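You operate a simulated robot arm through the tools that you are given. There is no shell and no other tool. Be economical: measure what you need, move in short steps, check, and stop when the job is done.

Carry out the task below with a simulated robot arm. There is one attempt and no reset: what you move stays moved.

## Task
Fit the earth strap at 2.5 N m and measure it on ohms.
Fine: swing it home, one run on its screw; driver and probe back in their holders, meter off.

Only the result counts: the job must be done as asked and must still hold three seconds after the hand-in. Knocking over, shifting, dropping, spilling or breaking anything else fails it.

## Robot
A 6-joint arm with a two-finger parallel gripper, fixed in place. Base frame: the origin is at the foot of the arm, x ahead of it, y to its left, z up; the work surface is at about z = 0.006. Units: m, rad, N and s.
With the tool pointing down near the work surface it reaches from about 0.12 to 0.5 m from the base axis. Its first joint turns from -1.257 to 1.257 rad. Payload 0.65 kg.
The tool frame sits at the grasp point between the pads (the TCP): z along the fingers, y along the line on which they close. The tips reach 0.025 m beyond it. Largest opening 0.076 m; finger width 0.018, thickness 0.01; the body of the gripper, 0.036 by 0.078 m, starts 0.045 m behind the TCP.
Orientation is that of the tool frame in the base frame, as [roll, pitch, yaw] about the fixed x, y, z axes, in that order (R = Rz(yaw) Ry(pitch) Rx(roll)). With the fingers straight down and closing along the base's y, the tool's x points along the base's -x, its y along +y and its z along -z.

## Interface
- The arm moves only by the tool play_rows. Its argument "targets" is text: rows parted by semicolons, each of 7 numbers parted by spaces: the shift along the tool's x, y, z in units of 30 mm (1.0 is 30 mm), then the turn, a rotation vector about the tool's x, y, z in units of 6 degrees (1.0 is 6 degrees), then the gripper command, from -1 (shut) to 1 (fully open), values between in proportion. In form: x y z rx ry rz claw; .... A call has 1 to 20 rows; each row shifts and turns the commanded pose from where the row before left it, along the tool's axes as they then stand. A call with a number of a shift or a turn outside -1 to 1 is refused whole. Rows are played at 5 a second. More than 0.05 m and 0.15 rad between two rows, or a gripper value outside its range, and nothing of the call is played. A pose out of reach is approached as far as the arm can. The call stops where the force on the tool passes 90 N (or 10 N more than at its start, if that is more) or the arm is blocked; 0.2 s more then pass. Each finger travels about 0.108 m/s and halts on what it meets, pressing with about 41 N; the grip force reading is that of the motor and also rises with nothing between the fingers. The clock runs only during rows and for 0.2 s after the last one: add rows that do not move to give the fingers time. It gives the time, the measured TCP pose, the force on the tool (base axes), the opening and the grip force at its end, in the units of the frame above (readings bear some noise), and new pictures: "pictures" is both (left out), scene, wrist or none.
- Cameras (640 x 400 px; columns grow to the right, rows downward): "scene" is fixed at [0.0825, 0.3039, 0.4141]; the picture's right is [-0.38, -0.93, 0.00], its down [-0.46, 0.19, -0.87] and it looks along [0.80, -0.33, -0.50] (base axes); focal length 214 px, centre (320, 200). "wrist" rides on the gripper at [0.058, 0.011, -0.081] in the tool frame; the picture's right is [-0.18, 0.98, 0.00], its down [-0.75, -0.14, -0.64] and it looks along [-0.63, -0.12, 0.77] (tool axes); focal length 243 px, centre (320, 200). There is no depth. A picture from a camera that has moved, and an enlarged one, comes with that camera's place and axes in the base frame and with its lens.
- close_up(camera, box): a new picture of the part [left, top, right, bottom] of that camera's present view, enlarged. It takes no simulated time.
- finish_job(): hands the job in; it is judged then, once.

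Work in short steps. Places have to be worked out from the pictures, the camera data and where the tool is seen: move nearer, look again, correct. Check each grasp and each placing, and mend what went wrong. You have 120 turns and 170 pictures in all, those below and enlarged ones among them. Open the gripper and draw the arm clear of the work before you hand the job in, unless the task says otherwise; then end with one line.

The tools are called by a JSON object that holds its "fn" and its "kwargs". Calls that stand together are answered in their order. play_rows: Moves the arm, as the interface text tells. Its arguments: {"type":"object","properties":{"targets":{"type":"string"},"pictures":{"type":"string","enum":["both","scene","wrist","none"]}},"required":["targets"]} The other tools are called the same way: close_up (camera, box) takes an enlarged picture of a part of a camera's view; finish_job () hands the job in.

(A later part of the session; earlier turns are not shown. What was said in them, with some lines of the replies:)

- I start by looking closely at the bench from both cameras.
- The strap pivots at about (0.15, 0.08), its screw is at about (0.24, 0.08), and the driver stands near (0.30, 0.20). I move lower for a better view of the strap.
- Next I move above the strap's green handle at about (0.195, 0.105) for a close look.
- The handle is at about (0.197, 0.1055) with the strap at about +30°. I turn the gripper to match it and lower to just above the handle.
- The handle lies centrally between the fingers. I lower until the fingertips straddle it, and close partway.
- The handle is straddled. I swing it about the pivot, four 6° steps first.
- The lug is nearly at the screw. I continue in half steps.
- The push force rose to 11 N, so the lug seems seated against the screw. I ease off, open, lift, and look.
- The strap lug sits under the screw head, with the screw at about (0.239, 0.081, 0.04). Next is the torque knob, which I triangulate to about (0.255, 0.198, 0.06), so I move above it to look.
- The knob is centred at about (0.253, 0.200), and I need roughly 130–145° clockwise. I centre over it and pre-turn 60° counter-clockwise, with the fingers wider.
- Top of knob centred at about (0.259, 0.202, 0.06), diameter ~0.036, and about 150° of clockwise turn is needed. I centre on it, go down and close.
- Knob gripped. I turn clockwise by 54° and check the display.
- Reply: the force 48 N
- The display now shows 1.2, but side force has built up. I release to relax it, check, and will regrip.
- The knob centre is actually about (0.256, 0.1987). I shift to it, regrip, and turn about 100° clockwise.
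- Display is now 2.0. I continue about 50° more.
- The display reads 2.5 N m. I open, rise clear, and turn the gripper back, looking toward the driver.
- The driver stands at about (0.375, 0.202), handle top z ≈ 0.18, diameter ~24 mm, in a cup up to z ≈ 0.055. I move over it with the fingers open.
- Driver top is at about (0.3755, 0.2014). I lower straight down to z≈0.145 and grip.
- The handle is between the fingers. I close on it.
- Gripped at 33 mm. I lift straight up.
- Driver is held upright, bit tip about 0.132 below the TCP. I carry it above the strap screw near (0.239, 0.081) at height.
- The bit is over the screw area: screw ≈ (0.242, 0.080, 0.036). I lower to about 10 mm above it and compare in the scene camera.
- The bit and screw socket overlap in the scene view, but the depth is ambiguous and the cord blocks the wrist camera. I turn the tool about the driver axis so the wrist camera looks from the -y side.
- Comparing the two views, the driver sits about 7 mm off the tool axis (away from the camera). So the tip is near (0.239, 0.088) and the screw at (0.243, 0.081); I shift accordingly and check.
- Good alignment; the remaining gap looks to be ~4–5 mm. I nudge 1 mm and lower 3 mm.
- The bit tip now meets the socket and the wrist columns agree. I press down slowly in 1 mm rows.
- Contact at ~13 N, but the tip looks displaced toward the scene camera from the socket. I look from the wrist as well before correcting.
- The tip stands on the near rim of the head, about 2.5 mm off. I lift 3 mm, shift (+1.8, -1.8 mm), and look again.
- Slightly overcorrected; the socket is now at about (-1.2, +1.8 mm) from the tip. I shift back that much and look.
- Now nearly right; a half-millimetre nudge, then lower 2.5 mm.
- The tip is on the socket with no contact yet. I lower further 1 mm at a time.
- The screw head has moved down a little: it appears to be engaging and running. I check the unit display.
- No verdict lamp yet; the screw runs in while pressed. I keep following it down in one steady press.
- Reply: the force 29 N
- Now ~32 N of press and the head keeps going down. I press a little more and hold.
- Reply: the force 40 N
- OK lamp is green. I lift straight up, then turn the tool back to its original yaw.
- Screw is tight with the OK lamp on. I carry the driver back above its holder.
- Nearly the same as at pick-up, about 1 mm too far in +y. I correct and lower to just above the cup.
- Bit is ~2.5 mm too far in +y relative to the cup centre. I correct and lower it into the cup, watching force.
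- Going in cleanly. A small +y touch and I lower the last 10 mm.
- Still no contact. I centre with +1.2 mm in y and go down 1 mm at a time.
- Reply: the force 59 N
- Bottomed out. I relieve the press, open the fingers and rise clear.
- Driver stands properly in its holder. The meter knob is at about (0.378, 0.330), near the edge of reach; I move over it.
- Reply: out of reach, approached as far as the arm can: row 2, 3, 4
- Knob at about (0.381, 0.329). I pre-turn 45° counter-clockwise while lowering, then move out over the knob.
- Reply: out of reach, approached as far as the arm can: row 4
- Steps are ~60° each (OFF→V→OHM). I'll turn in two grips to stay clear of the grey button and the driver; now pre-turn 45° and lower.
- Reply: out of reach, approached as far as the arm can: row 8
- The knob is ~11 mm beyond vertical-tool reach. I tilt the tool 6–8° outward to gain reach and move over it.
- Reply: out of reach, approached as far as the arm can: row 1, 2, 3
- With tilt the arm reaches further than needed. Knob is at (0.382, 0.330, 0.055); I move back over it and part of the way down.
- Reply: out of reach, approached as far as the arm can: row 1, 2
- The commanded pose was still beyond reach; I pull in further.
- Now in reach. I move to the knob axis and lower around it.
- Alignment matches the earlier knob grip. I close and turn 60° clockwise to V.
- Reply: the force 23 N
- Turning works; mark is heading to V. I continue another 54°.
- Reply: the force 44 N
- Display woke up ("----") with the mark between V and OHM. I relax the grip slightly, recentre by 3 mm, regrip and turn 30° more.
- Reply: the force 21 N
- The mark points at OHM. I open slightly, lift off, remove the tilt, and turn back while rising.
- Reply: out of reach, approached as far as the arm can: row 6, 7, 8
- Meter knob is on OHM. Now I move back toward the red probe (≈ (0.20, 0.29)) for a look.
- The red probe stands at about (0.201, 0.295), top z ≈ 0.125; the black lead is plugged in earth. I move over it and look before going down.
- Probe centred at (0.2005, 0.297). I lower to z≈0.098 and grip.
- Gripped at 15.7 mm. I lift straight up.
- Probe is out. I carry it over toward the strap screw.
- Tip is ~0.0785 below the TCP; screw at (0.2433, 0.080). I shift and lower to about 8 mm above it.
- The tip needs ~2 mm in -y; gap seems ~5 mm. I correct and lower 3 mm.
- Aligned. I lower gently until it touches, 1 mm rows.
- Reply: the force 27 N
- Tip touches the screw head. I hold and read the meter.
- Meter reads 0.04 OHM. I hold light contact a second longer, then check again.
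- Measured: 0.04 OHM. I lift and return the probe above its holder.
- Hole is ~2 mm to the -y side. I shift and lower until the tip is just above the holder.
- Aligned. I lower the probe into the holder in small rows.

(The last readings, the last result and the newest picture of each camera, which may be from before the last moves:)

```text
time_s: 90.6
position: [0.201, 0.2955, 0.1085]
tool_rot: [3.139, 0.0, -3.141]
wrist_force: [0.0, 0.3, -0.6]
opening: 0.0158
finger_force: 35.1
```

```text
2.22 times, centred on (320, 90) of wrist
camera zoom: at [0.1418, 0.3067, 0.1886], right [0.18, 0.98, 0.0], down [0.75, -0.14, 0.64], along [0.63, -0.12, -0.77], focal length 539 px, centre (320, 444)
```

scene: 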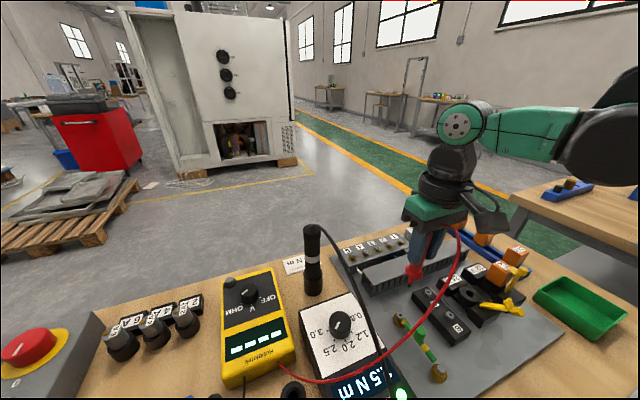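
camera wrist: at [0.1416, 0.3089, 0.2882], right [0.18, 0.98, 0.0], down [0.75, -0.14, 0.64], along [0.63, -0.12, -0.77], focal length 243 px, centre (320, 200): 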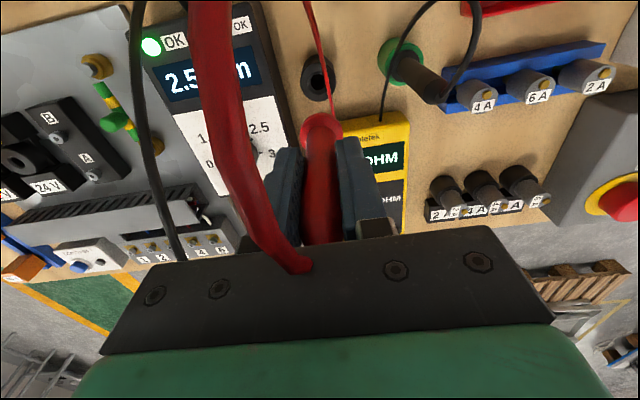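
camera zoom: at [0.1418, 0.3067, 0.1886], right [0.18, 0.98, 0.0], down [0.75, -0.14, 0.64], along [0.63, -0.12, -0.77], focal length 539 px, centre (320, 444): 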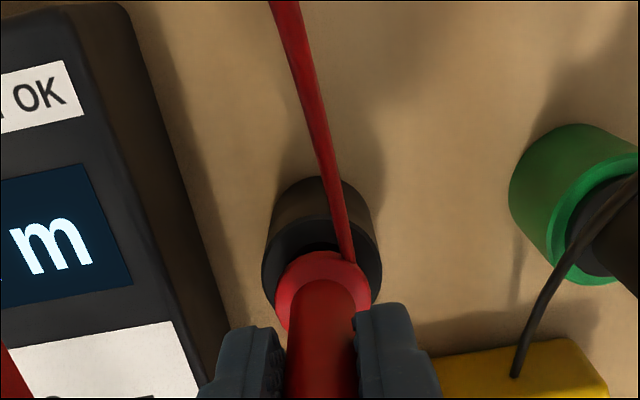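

Entering cleanly. I lower the last 10 mm until it seats.

{"fn": "play_rows", "kwargs": {"targets": "0 0 0.15 0 0 0 -0.8;0 0 0.1 0 0 0 -0.8;0 0 0.04 0 0 0 -0.8;0 0 0.03 0 0 0 -0.8", "pictures": "none"}}

{"fn": "close_up", "kwargs": {"camera": "wrist", "box": [220, 0, 420, 180]}}

```text
time_s: 91.6
position: [0.2016, 0.2953, 0.1003]
tool_rot: [3.14, 0.002, 3.141]
wrist_force: [-0.6, -0.9, -0.8]
opening: 0.0155
finger_force: 34.6
```

```text
2.22 times, centred on (320, 90) of wrist
camera zoom: at [0.1414, 0.3061, 0.1795], right [0.18, 0.98, 0.0], down [0.75, -0.14, 0.64], along [0.63, -0.12, -0.77], focal length 539 px, centre (320, 444)
```

zoom: 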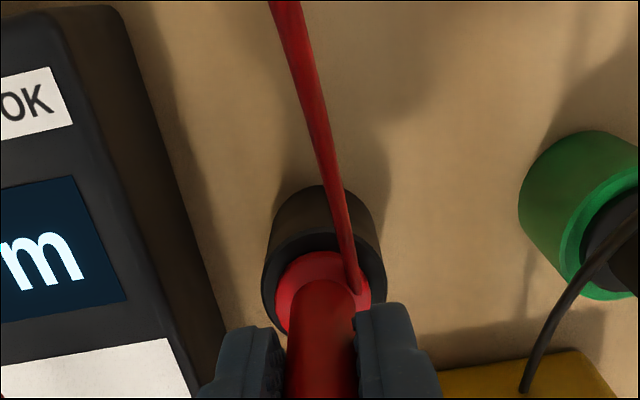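

{"fn": "play_rows", "kwargs": {"targets": "0 0 0.033 0 0 0 -0.8;0 0 0.033 0 0 0 -0.8;0 0 0.033 0 0 0 -0.8", "pictures": "none"}}

```text
time_s: 92.4
position: [0.2013, 0.2954, 0.0955]
tool_rot: [3.142, -0.001, 3.141]
wrist_force: [-0.2, -6.5, 28.5]
opening: 0.0157
finger_force: 34.5
```

Seated (28 N contact). I relieve, open, and rise.

{"fn": "play_rows", "kwargs": {"targets": "0 0 -0.03 0 0 0 -0.8;0 0 0 0 0 0 -0.3;0 0 0 0 0 0 0.2;0 0 0 0 0 0 0.2;0 0 -0.7 0 0 0 0.2;0 0 -0.8 0 0 0 0.2;0 0 -0.8 0 0 0 0.2;0 0 -0.8 0 0 0 0.2", "pictures": "wrist"}}

{"fn": "close_up", "kwargs": {"camera": "wrist", "box": [220, 0, 420, 180]}}

```text
time_s: 94.2
position: [0.2017, 0.2965, 0.191]
tool_rot: [3.14, 0.001, 3.141]
wrist_force: [0.1, 0.3, 0.0]
opening: 0.0457
finger_force: 0.2
camera wrist: at [0.143, 0.3073, 0.2713], right [0.18, 0.98, 0.0], down [0.75, -0.14, 0.64], along [0.63, -0.12, -0.77], focal length 243 px, centre (320, 200)
```

wrist: 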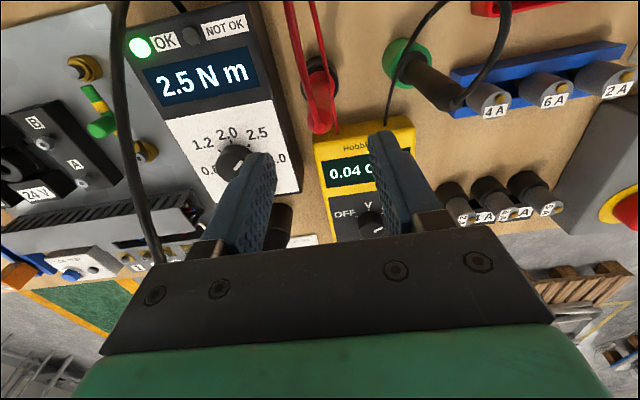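

```text
2.22 times, centred on (320, 90) of wrist
camera zoom: at [0.143, 0.3073, 0.2713], right [0.18, 0.98, 0.0], down [0.75, -0.14, 0.64], along [0.63, -0.12, -0.77], focal length 539 px, centre (320, 444)
```

zoom: 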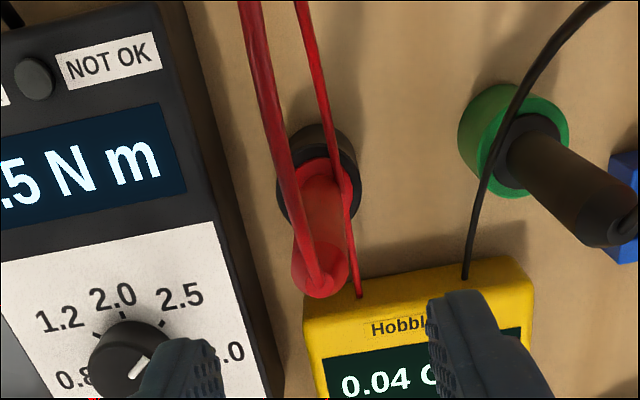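

Probe is back and vertical. Now the meter knob again: I move out toward it and turn the gripper 60° clockwise beforehand.

{"fn": "play_rows", "kwargs": {"targets": "-0.78 0.08 0 0 0 0 0.2;-0.78 0.08 0 0 0 0 0.2;-0.78 0.08 0.1 0 0 0 0.2;-0.78 0.08 0.1 0 0 0 0.2;-0.78 0.08 0.2 0 0 0 0.2;-0.7 0.08 0.2 0 0 0 0.2;0 0 0.2 0 0 1 0.2;0 0 0.2 0 0 1 0.2;0 0 0 0 0 1 0.2;0 0 0 0 0 1 0.2;0 0 0 0 0 1 0.2;0 0 0 0 0 1 0.2;0 0 0 0 0 1 0.2;0 0 0 0 0 1 0.2;0 0 0 0 0 1 0.2;0 0 0 0 0 1 0.2", "pictures": "both"}}

```text
time_s: 97.6
position: [0.3395, 0.3094, 0.1583]
tool_rot: [3.14, -0.001, 2.092]
wrist_force: [0.4, -0.3, 0.3]
opening: 0.0457
finger_force: 0.0
camera wrist: at [0.3181, 0.3656, 0.2402], right [0.94, 0.33, 0.0], down [0.25, -0.72, 0.64], along [0.21, -0.61, -0.77], focal length 243 px, centre (320, 200)
```

scene: 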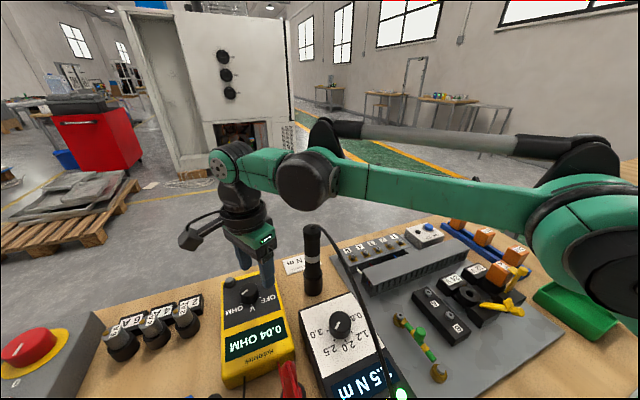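
wrist: 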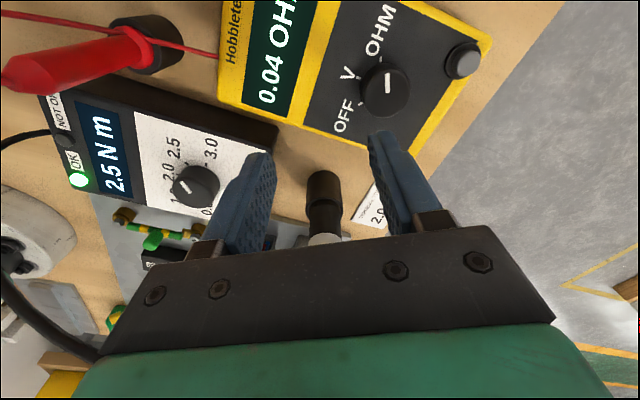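

I tilt outward again and move out over the knob.

{"fn": "play_rows", "kwargs": {"targets": "0 0 0.5 -0.63 0.17 0 0.2;0 0 0.5 -0.63 0.17 0 0.2;0 0.5 0.2 0 0 0 0.2;0 0.5 0.2 0 0 0 0.2;0 0.4 0.2 0 0 0 0.2;0 0 0 0 0 0 0.2", "pictures": "wrist"}}

{"fn": "close_up", "kwargs": {"camera": "scene", "box": [190, 240, 320, 360]}}

```text
time_s: 99.0
position: [0.3754, 0.3322, 0.1188]
tool_rot: [3.01, -0.035, 2.098]
wrist_force: [0.3, -0.4, 0.2]
opening: 0.0456
finger_force: 0.0
camera wrist: at [0.3467, 0.3806, 0.202], right [0.94, 0.33, 0.12], down [0.19, -0.78, 0.59], along [0.29, -0.53, -0.8], focal length 243 px, centre (320, 200)
```

wrist: 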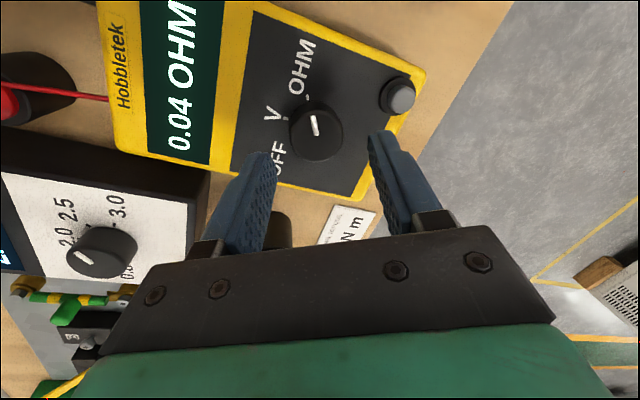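

```text
3.33 times, centred on (255, 300) of scene
camera zoom: at [0.0825, 0.3039, 0.4141], right [-0.38, -0.93, 0.0], down [-0.46, 0.19, -0.87], along [0.8, -0.33, -0.5], focal length 715 px, centre (537, -133)
```

zoom: 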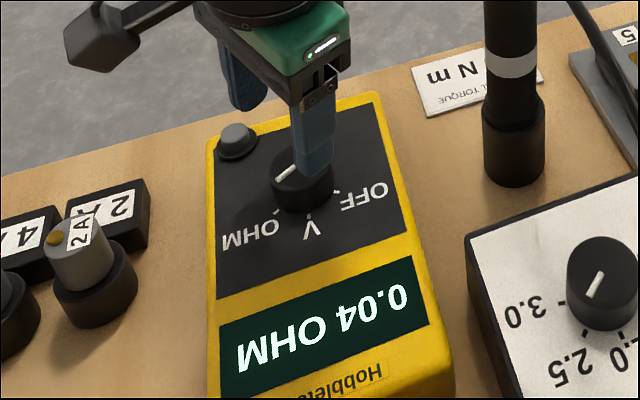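

I correct the lateral position and lower most of the way, then check.

{"fn": "play_rows", "kwargs": {"targets": "-0.15 -0.1 0.4 0 0 0 0.3;0 0 0.4 0 0 0 0.3;0 0 0.3 0 0 0 0.3;0 0 0 0 0 0 0.3", "pictures": "none"}}

{"fn": "close_up", "kwargs": {"camera": "wrist", "box": [220, 60, 420, 220]}}

```text
time_s: 100.0
position: [0.3813, 0.33, 0.0853]
tool_rot: [3.009, -0.037, 2.096]
wrist_force: [-0.2, 0.0, 0.1]
opening: 0.0496
finger_force: 0.1
```

```text
2.50 times, centred on (320, 140) of wrist
camera zoom: at [0.3521, 0.3783, 0.1682], right [0.94, 0.33, 0.12], down [0.19, -0.78, 0.59], along [0.29, -0.53, -0.8], focal length 606 px, centre (320, 350)
```

zoom: 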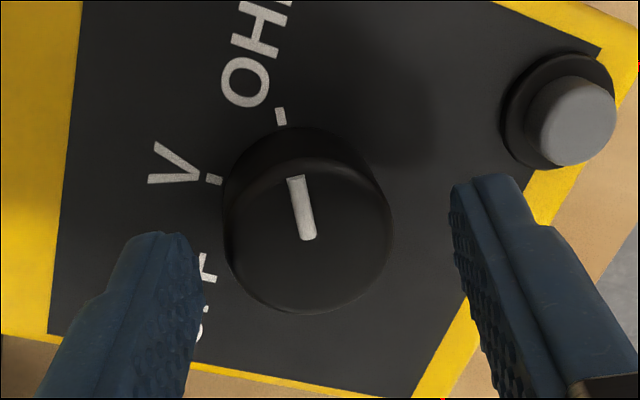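

Shift 4 mm toward the knob in tool -y, finish the descent, close and look.

{"fn": "play_rows", "kwargs": {"targets": "0 -0.13 0.2 0 0 0 0.3;0 0 0.2 0 0 0 0.3;0 0 0 0 0 0 -0.1;0 0 0 0 0 0 -0.3;0 0 0 0 0 0 -0.3", "pictures": "none"}}

{"fn": "close_up", "kwargs": {"camera": "wrist", "box": [220, 60, 420, 220]}}

```text
time_s: 101.2
position: [0.3773, 0.3292, 0.0718]
tool_rot: [3.006, -0.036, 2.096]
wrist_force: [11.2, 6.5, 0.0]
opening: 0.0374
finger_force: 6.8
```

```text
2.50 times, centred on (320, 140) of wrist
camera zoom: at [0.349, 0.3774, 0.1554], right [0.94, 0.33, 0.12], down [0.19, -0.78, 0.59], along [0.29, -0.53, -0.8], focal length 606 px, centre (320, 350)
```

zoom: 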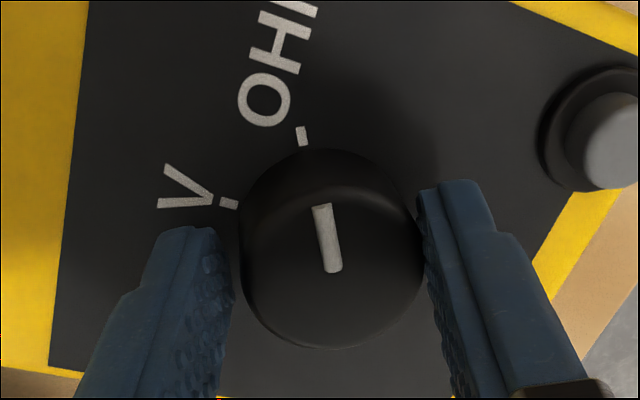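

Right finger touches first; I shift 2 mm toward +y_t, squeeze, and turn 60° counter-clockwise.

{"fn": "play_rows", "kwargs": {"targets": "0 0.06 0 0 0 0 -0.3;0 0 0 0 0 0 -0.4;0 0 0 0 0 -1 -0.4;0 0 0 0 0 -1 -0.4;0 0 0 0 0 -1 -0.4;0 0 0 0 0 -1 -0.4;0 0 0 0 0 -1 -0.4;0 0 0 0 0 -1 -0.4;0 0 0 0 0 -1 -0.4;0 0 0 0 0 -1 -0.4;0 0 0 0 0 -1 -0.4;0 0 0 0 0 -1 -0.4", "pictures": "none"}}

{"fn": "close_up", "kwargs": {"camera": "wrist", "box": [180, 40, 460, 220]}}

```text
time_s: 103.8
position: [0.3793, 0.3285, 0.0713]
tool_rot: [3.057, 0.091, 3.138]
wrist_force: [-17.3, -54.5, -7.6]
opening: 0.0344
finger_force: 44.8
```

```text
2.22 times, centred on (320, 130) of wrist
camera zoom: at [0.3137, 0.3333, 0.1474], right [0.18, 0.98, 0.1], down [0.69, -0.2, 0.69], along [0.7, -0.06, -0.71], focal length 539 px, centre (320, 356)
```

zoom: 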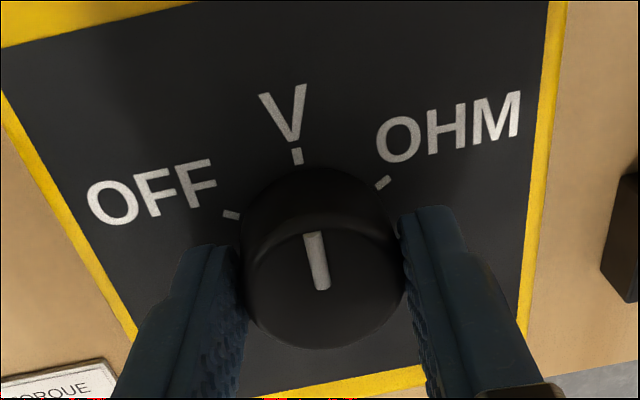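

Now at V, with side load. I release slightly, recentre -3.5 mm in y, regrip, and turn 60° more to OFF.

{"fn": "play_rows", "kwargs": {"targets": "0 0 0 0 0 0 0.1;0.03 -0.12 0 0 0 0 0.1;0 0 0 0 0 0 -0.2;0 0 0 0 0 0 -0.4;0 0 0 0 0 -1 -0.4;0 0 0 0 0 -1 -0.4;0 0 0 0 0 -1 -0.4;0 0 0 0 0 -1 -0.4;0 0 0 0 0 -1 -0.4;0 0 0 0 0 -1 -0.4;0 0 0 0 0 -1 -0.4;0 0 0 0 0 -1 -0.4;0 0 0 0 0 -1 -0.4;0 0 0 0 0 -1 -0.4", "pictures": "none"}}

{"fn": "close_up", "kwargs": {"camera": "wrist", "box": [180, 40, 460, 220]}}

{"fn": "close_up", "kwargs": {"camera": "scene", "box": [190, 240, 320, 360]}}

```text
time_s: 106.8
position: [0.3797, 0.3272, 0.0708]
tool_rot: [-3.106, 0.138, -2.09]
wrist_force: [2.0, 10.2, 16.7]
opening: 0.0329
finger_force: 44.2
```

```text
2.22 times, centred on (320, 130) of wrist
camera zoom: at [0.3323, 0.2754, 0.1424], right [-0.76, 0.65, -0.01], down [0.43, 0.51, 0.75], along [0.49, 0.56, -0.67], focal length 539 px, centre (320, 356)
```

zoom: 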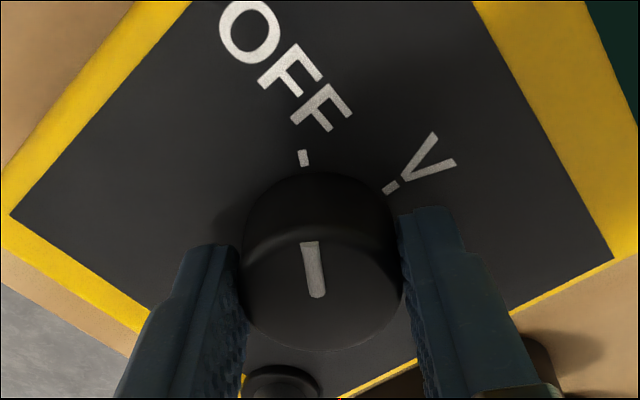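

```text
3.33 times, centred on (255, 300) of scene
camera zoom: at [0.0825, 0.3039, 0.4142], right [-0.38, -0.93, 0.0], down [-0.46, 0.19, -0.87], along [0.8, -0.33, -0.5], focal length 715 px, centre (537, -133)
```

zoom: 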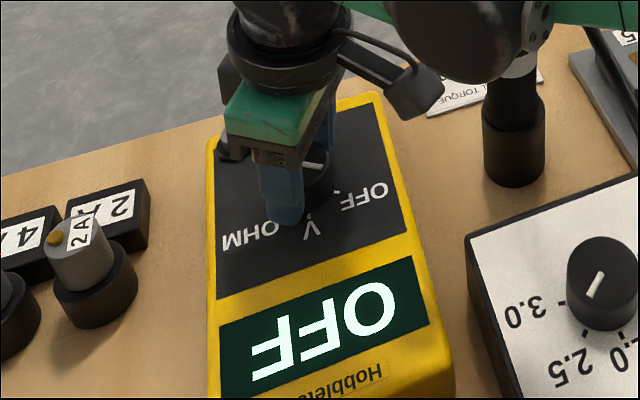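

The meter reads OFF with the mark on OFF. I release, lift, unwind the turn and tilt, and draw back.

{"fn": "play_rows", "kwargs": {"targets": "0 0 0 0 0 0 0.1;0 0 0 0 0 0 0.3;0 0 -0.5 0 0 0 0.3;0 0 -0.7 0 0 0 0.3;0 0 -0.8 0 0 1 0.3;0 0 -0.8 0 0 1 0.3;0 0 0 0 0 1 0.3;0 0 0 0 0 1 0.3;0 0 0 0 0 1 0.3;0 0 0 0 0 1 0.3;0 0 0 0 0 1 0.3;0 0 0 0 0 1 0.3;0 0 0 0 0 1 0.3;0 0 0 0 0 1 0.3;0.5 0 0 0.46 0.46 0 0.3;0.5 0 0 0.46 0.46 0 0.3;0.8 0 -0.5 0 0 0 0.5;0.8 0 -0.8 0 0 0 0.5", "pictures": "both"}}

```text
time_s: 110.6
position: [0.2942, 0.3191, 0.1932]
tool_rot: [3.141, 0.0, 3.142]
wrist_force: [0.4, 0.0, 0.1]
opening: 0.057
finger_force: 0.0
camera wrist: at [0.2343, 0.3315, 0.2736], right [0.18, 0.98, 0.0], down [0.75, -0.14, 0.64], along [0.63, -0.12, -0.77], focal length 243 px, centre (320, 200)
```

scene: 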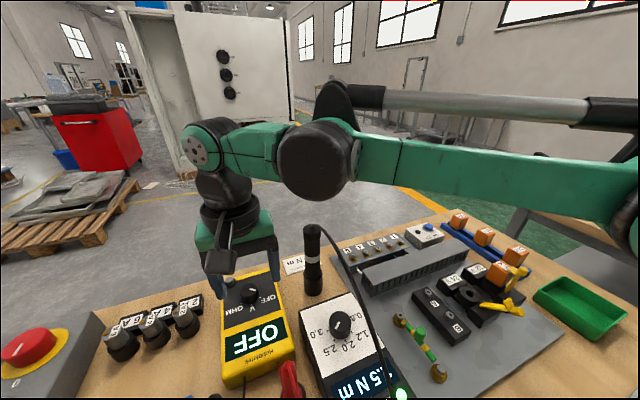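
wrist: 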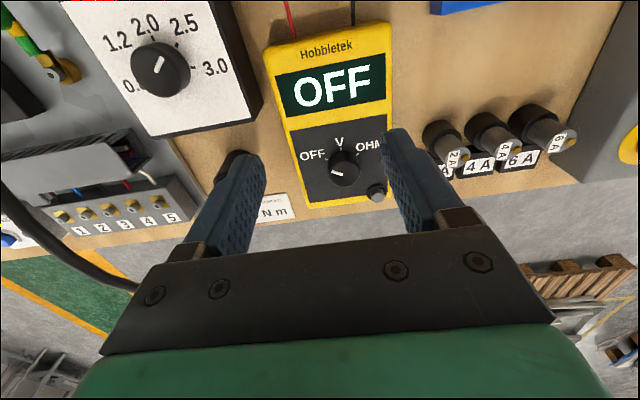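

All as asked so far. I retreat up to near the start pose and make a final check of the bench.

{"fn": "play_rows", "kwargs": {"targets": "0.3 0 -1 0 0 0 1;0.3 -0.3 -1 0 0 0 1;0.7 -0.8 -0.9 0 0 0 1;0.7 -0.8 -0.9 0 0 0 1;0.7 -0.8 -0.9 0 0 0 1;0.7 -0.8 -0.5 0 0 0 1;0.4 -0.8 0 0 0 0 1", "pictures": "both"}}

{"fn": "close_up", "kwargs": {"camera": "scene", "box": [200, 210, 560, 400]}}

{"fn": "close_up", "kwargs": {"camera": "wrist", "box": [200, 0, 560, 220]}}

```text
time_s: 112.2
position: [0.1798, 0.1865, 0.3464]
tool_rot: [3.139, 0.001, -3.14]
wrist_force: [0.5, 0.0, -0.3]
opening: 0.0758
finger_force: 0.1
camera wrist: at [0.1196, 0.1991, 0.4266], right [0.18, 0.98, 0.0], down [0.75, -0.14, 0.64], along [0.63, -0.12, -0.77], focal length 243 px, centre (320, 200)
```

scene: 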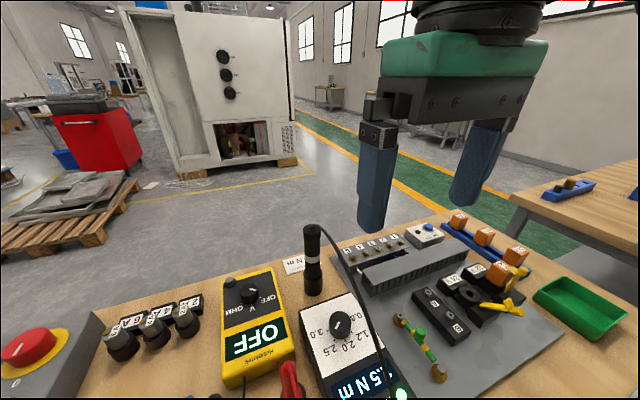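
wrist: 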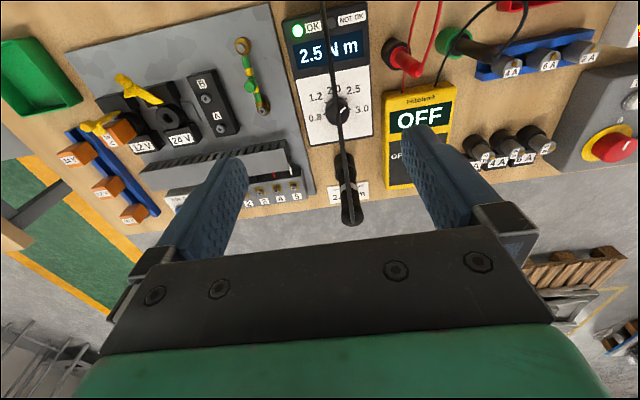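

```text
1.78 times, centred on (380, 305) of scene
camera zoom: at [0.0825, 0.3039, 0.4141], right [-0.38, -0.93, 0.0], down [-0.46, 0.19, -0.87], along [0.8, -0.33, -0.5], focal length 381 px, centre (213, 13)
```

zoom: 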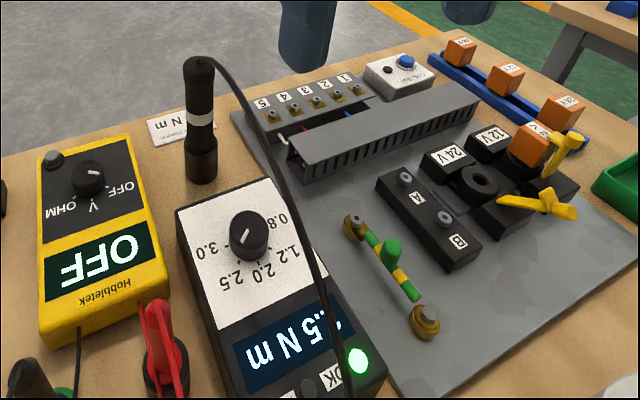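

```text
1.78 times, centred on (380, 110) of wrist
camera zoom: at [0.1196, 0.1991, 0.4266], right [0.18, 0.98, 0.0], down [0.75, -0.14, 0.64], along [0.63, -0.12, -0.77], focal length 431 px, centre (213, 360)
```

zoom: 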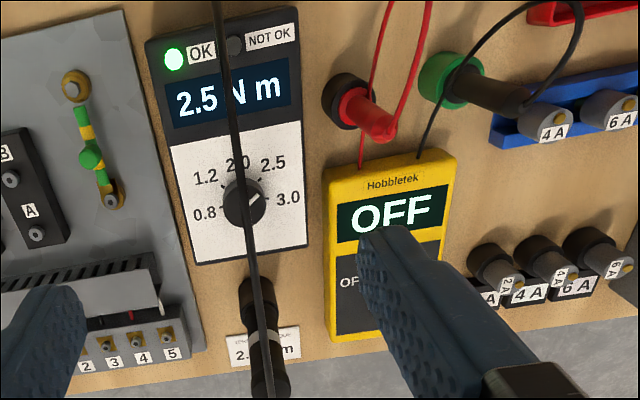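

The strap is home and torqued (OK lamp on), the driver and probe are in their holders, the meter is OFF, and the arm is clear and open. I hand the job in.

{"fn": "finish_job", "kwargs": {}}

```text
The job is handed in.
```

The earth strap is swung home and its screw tightened at 2.5 N m in one run with the OK lamp lit; it measured 0.04 ohm, and the driver and probe are back in their holders with the meter off.
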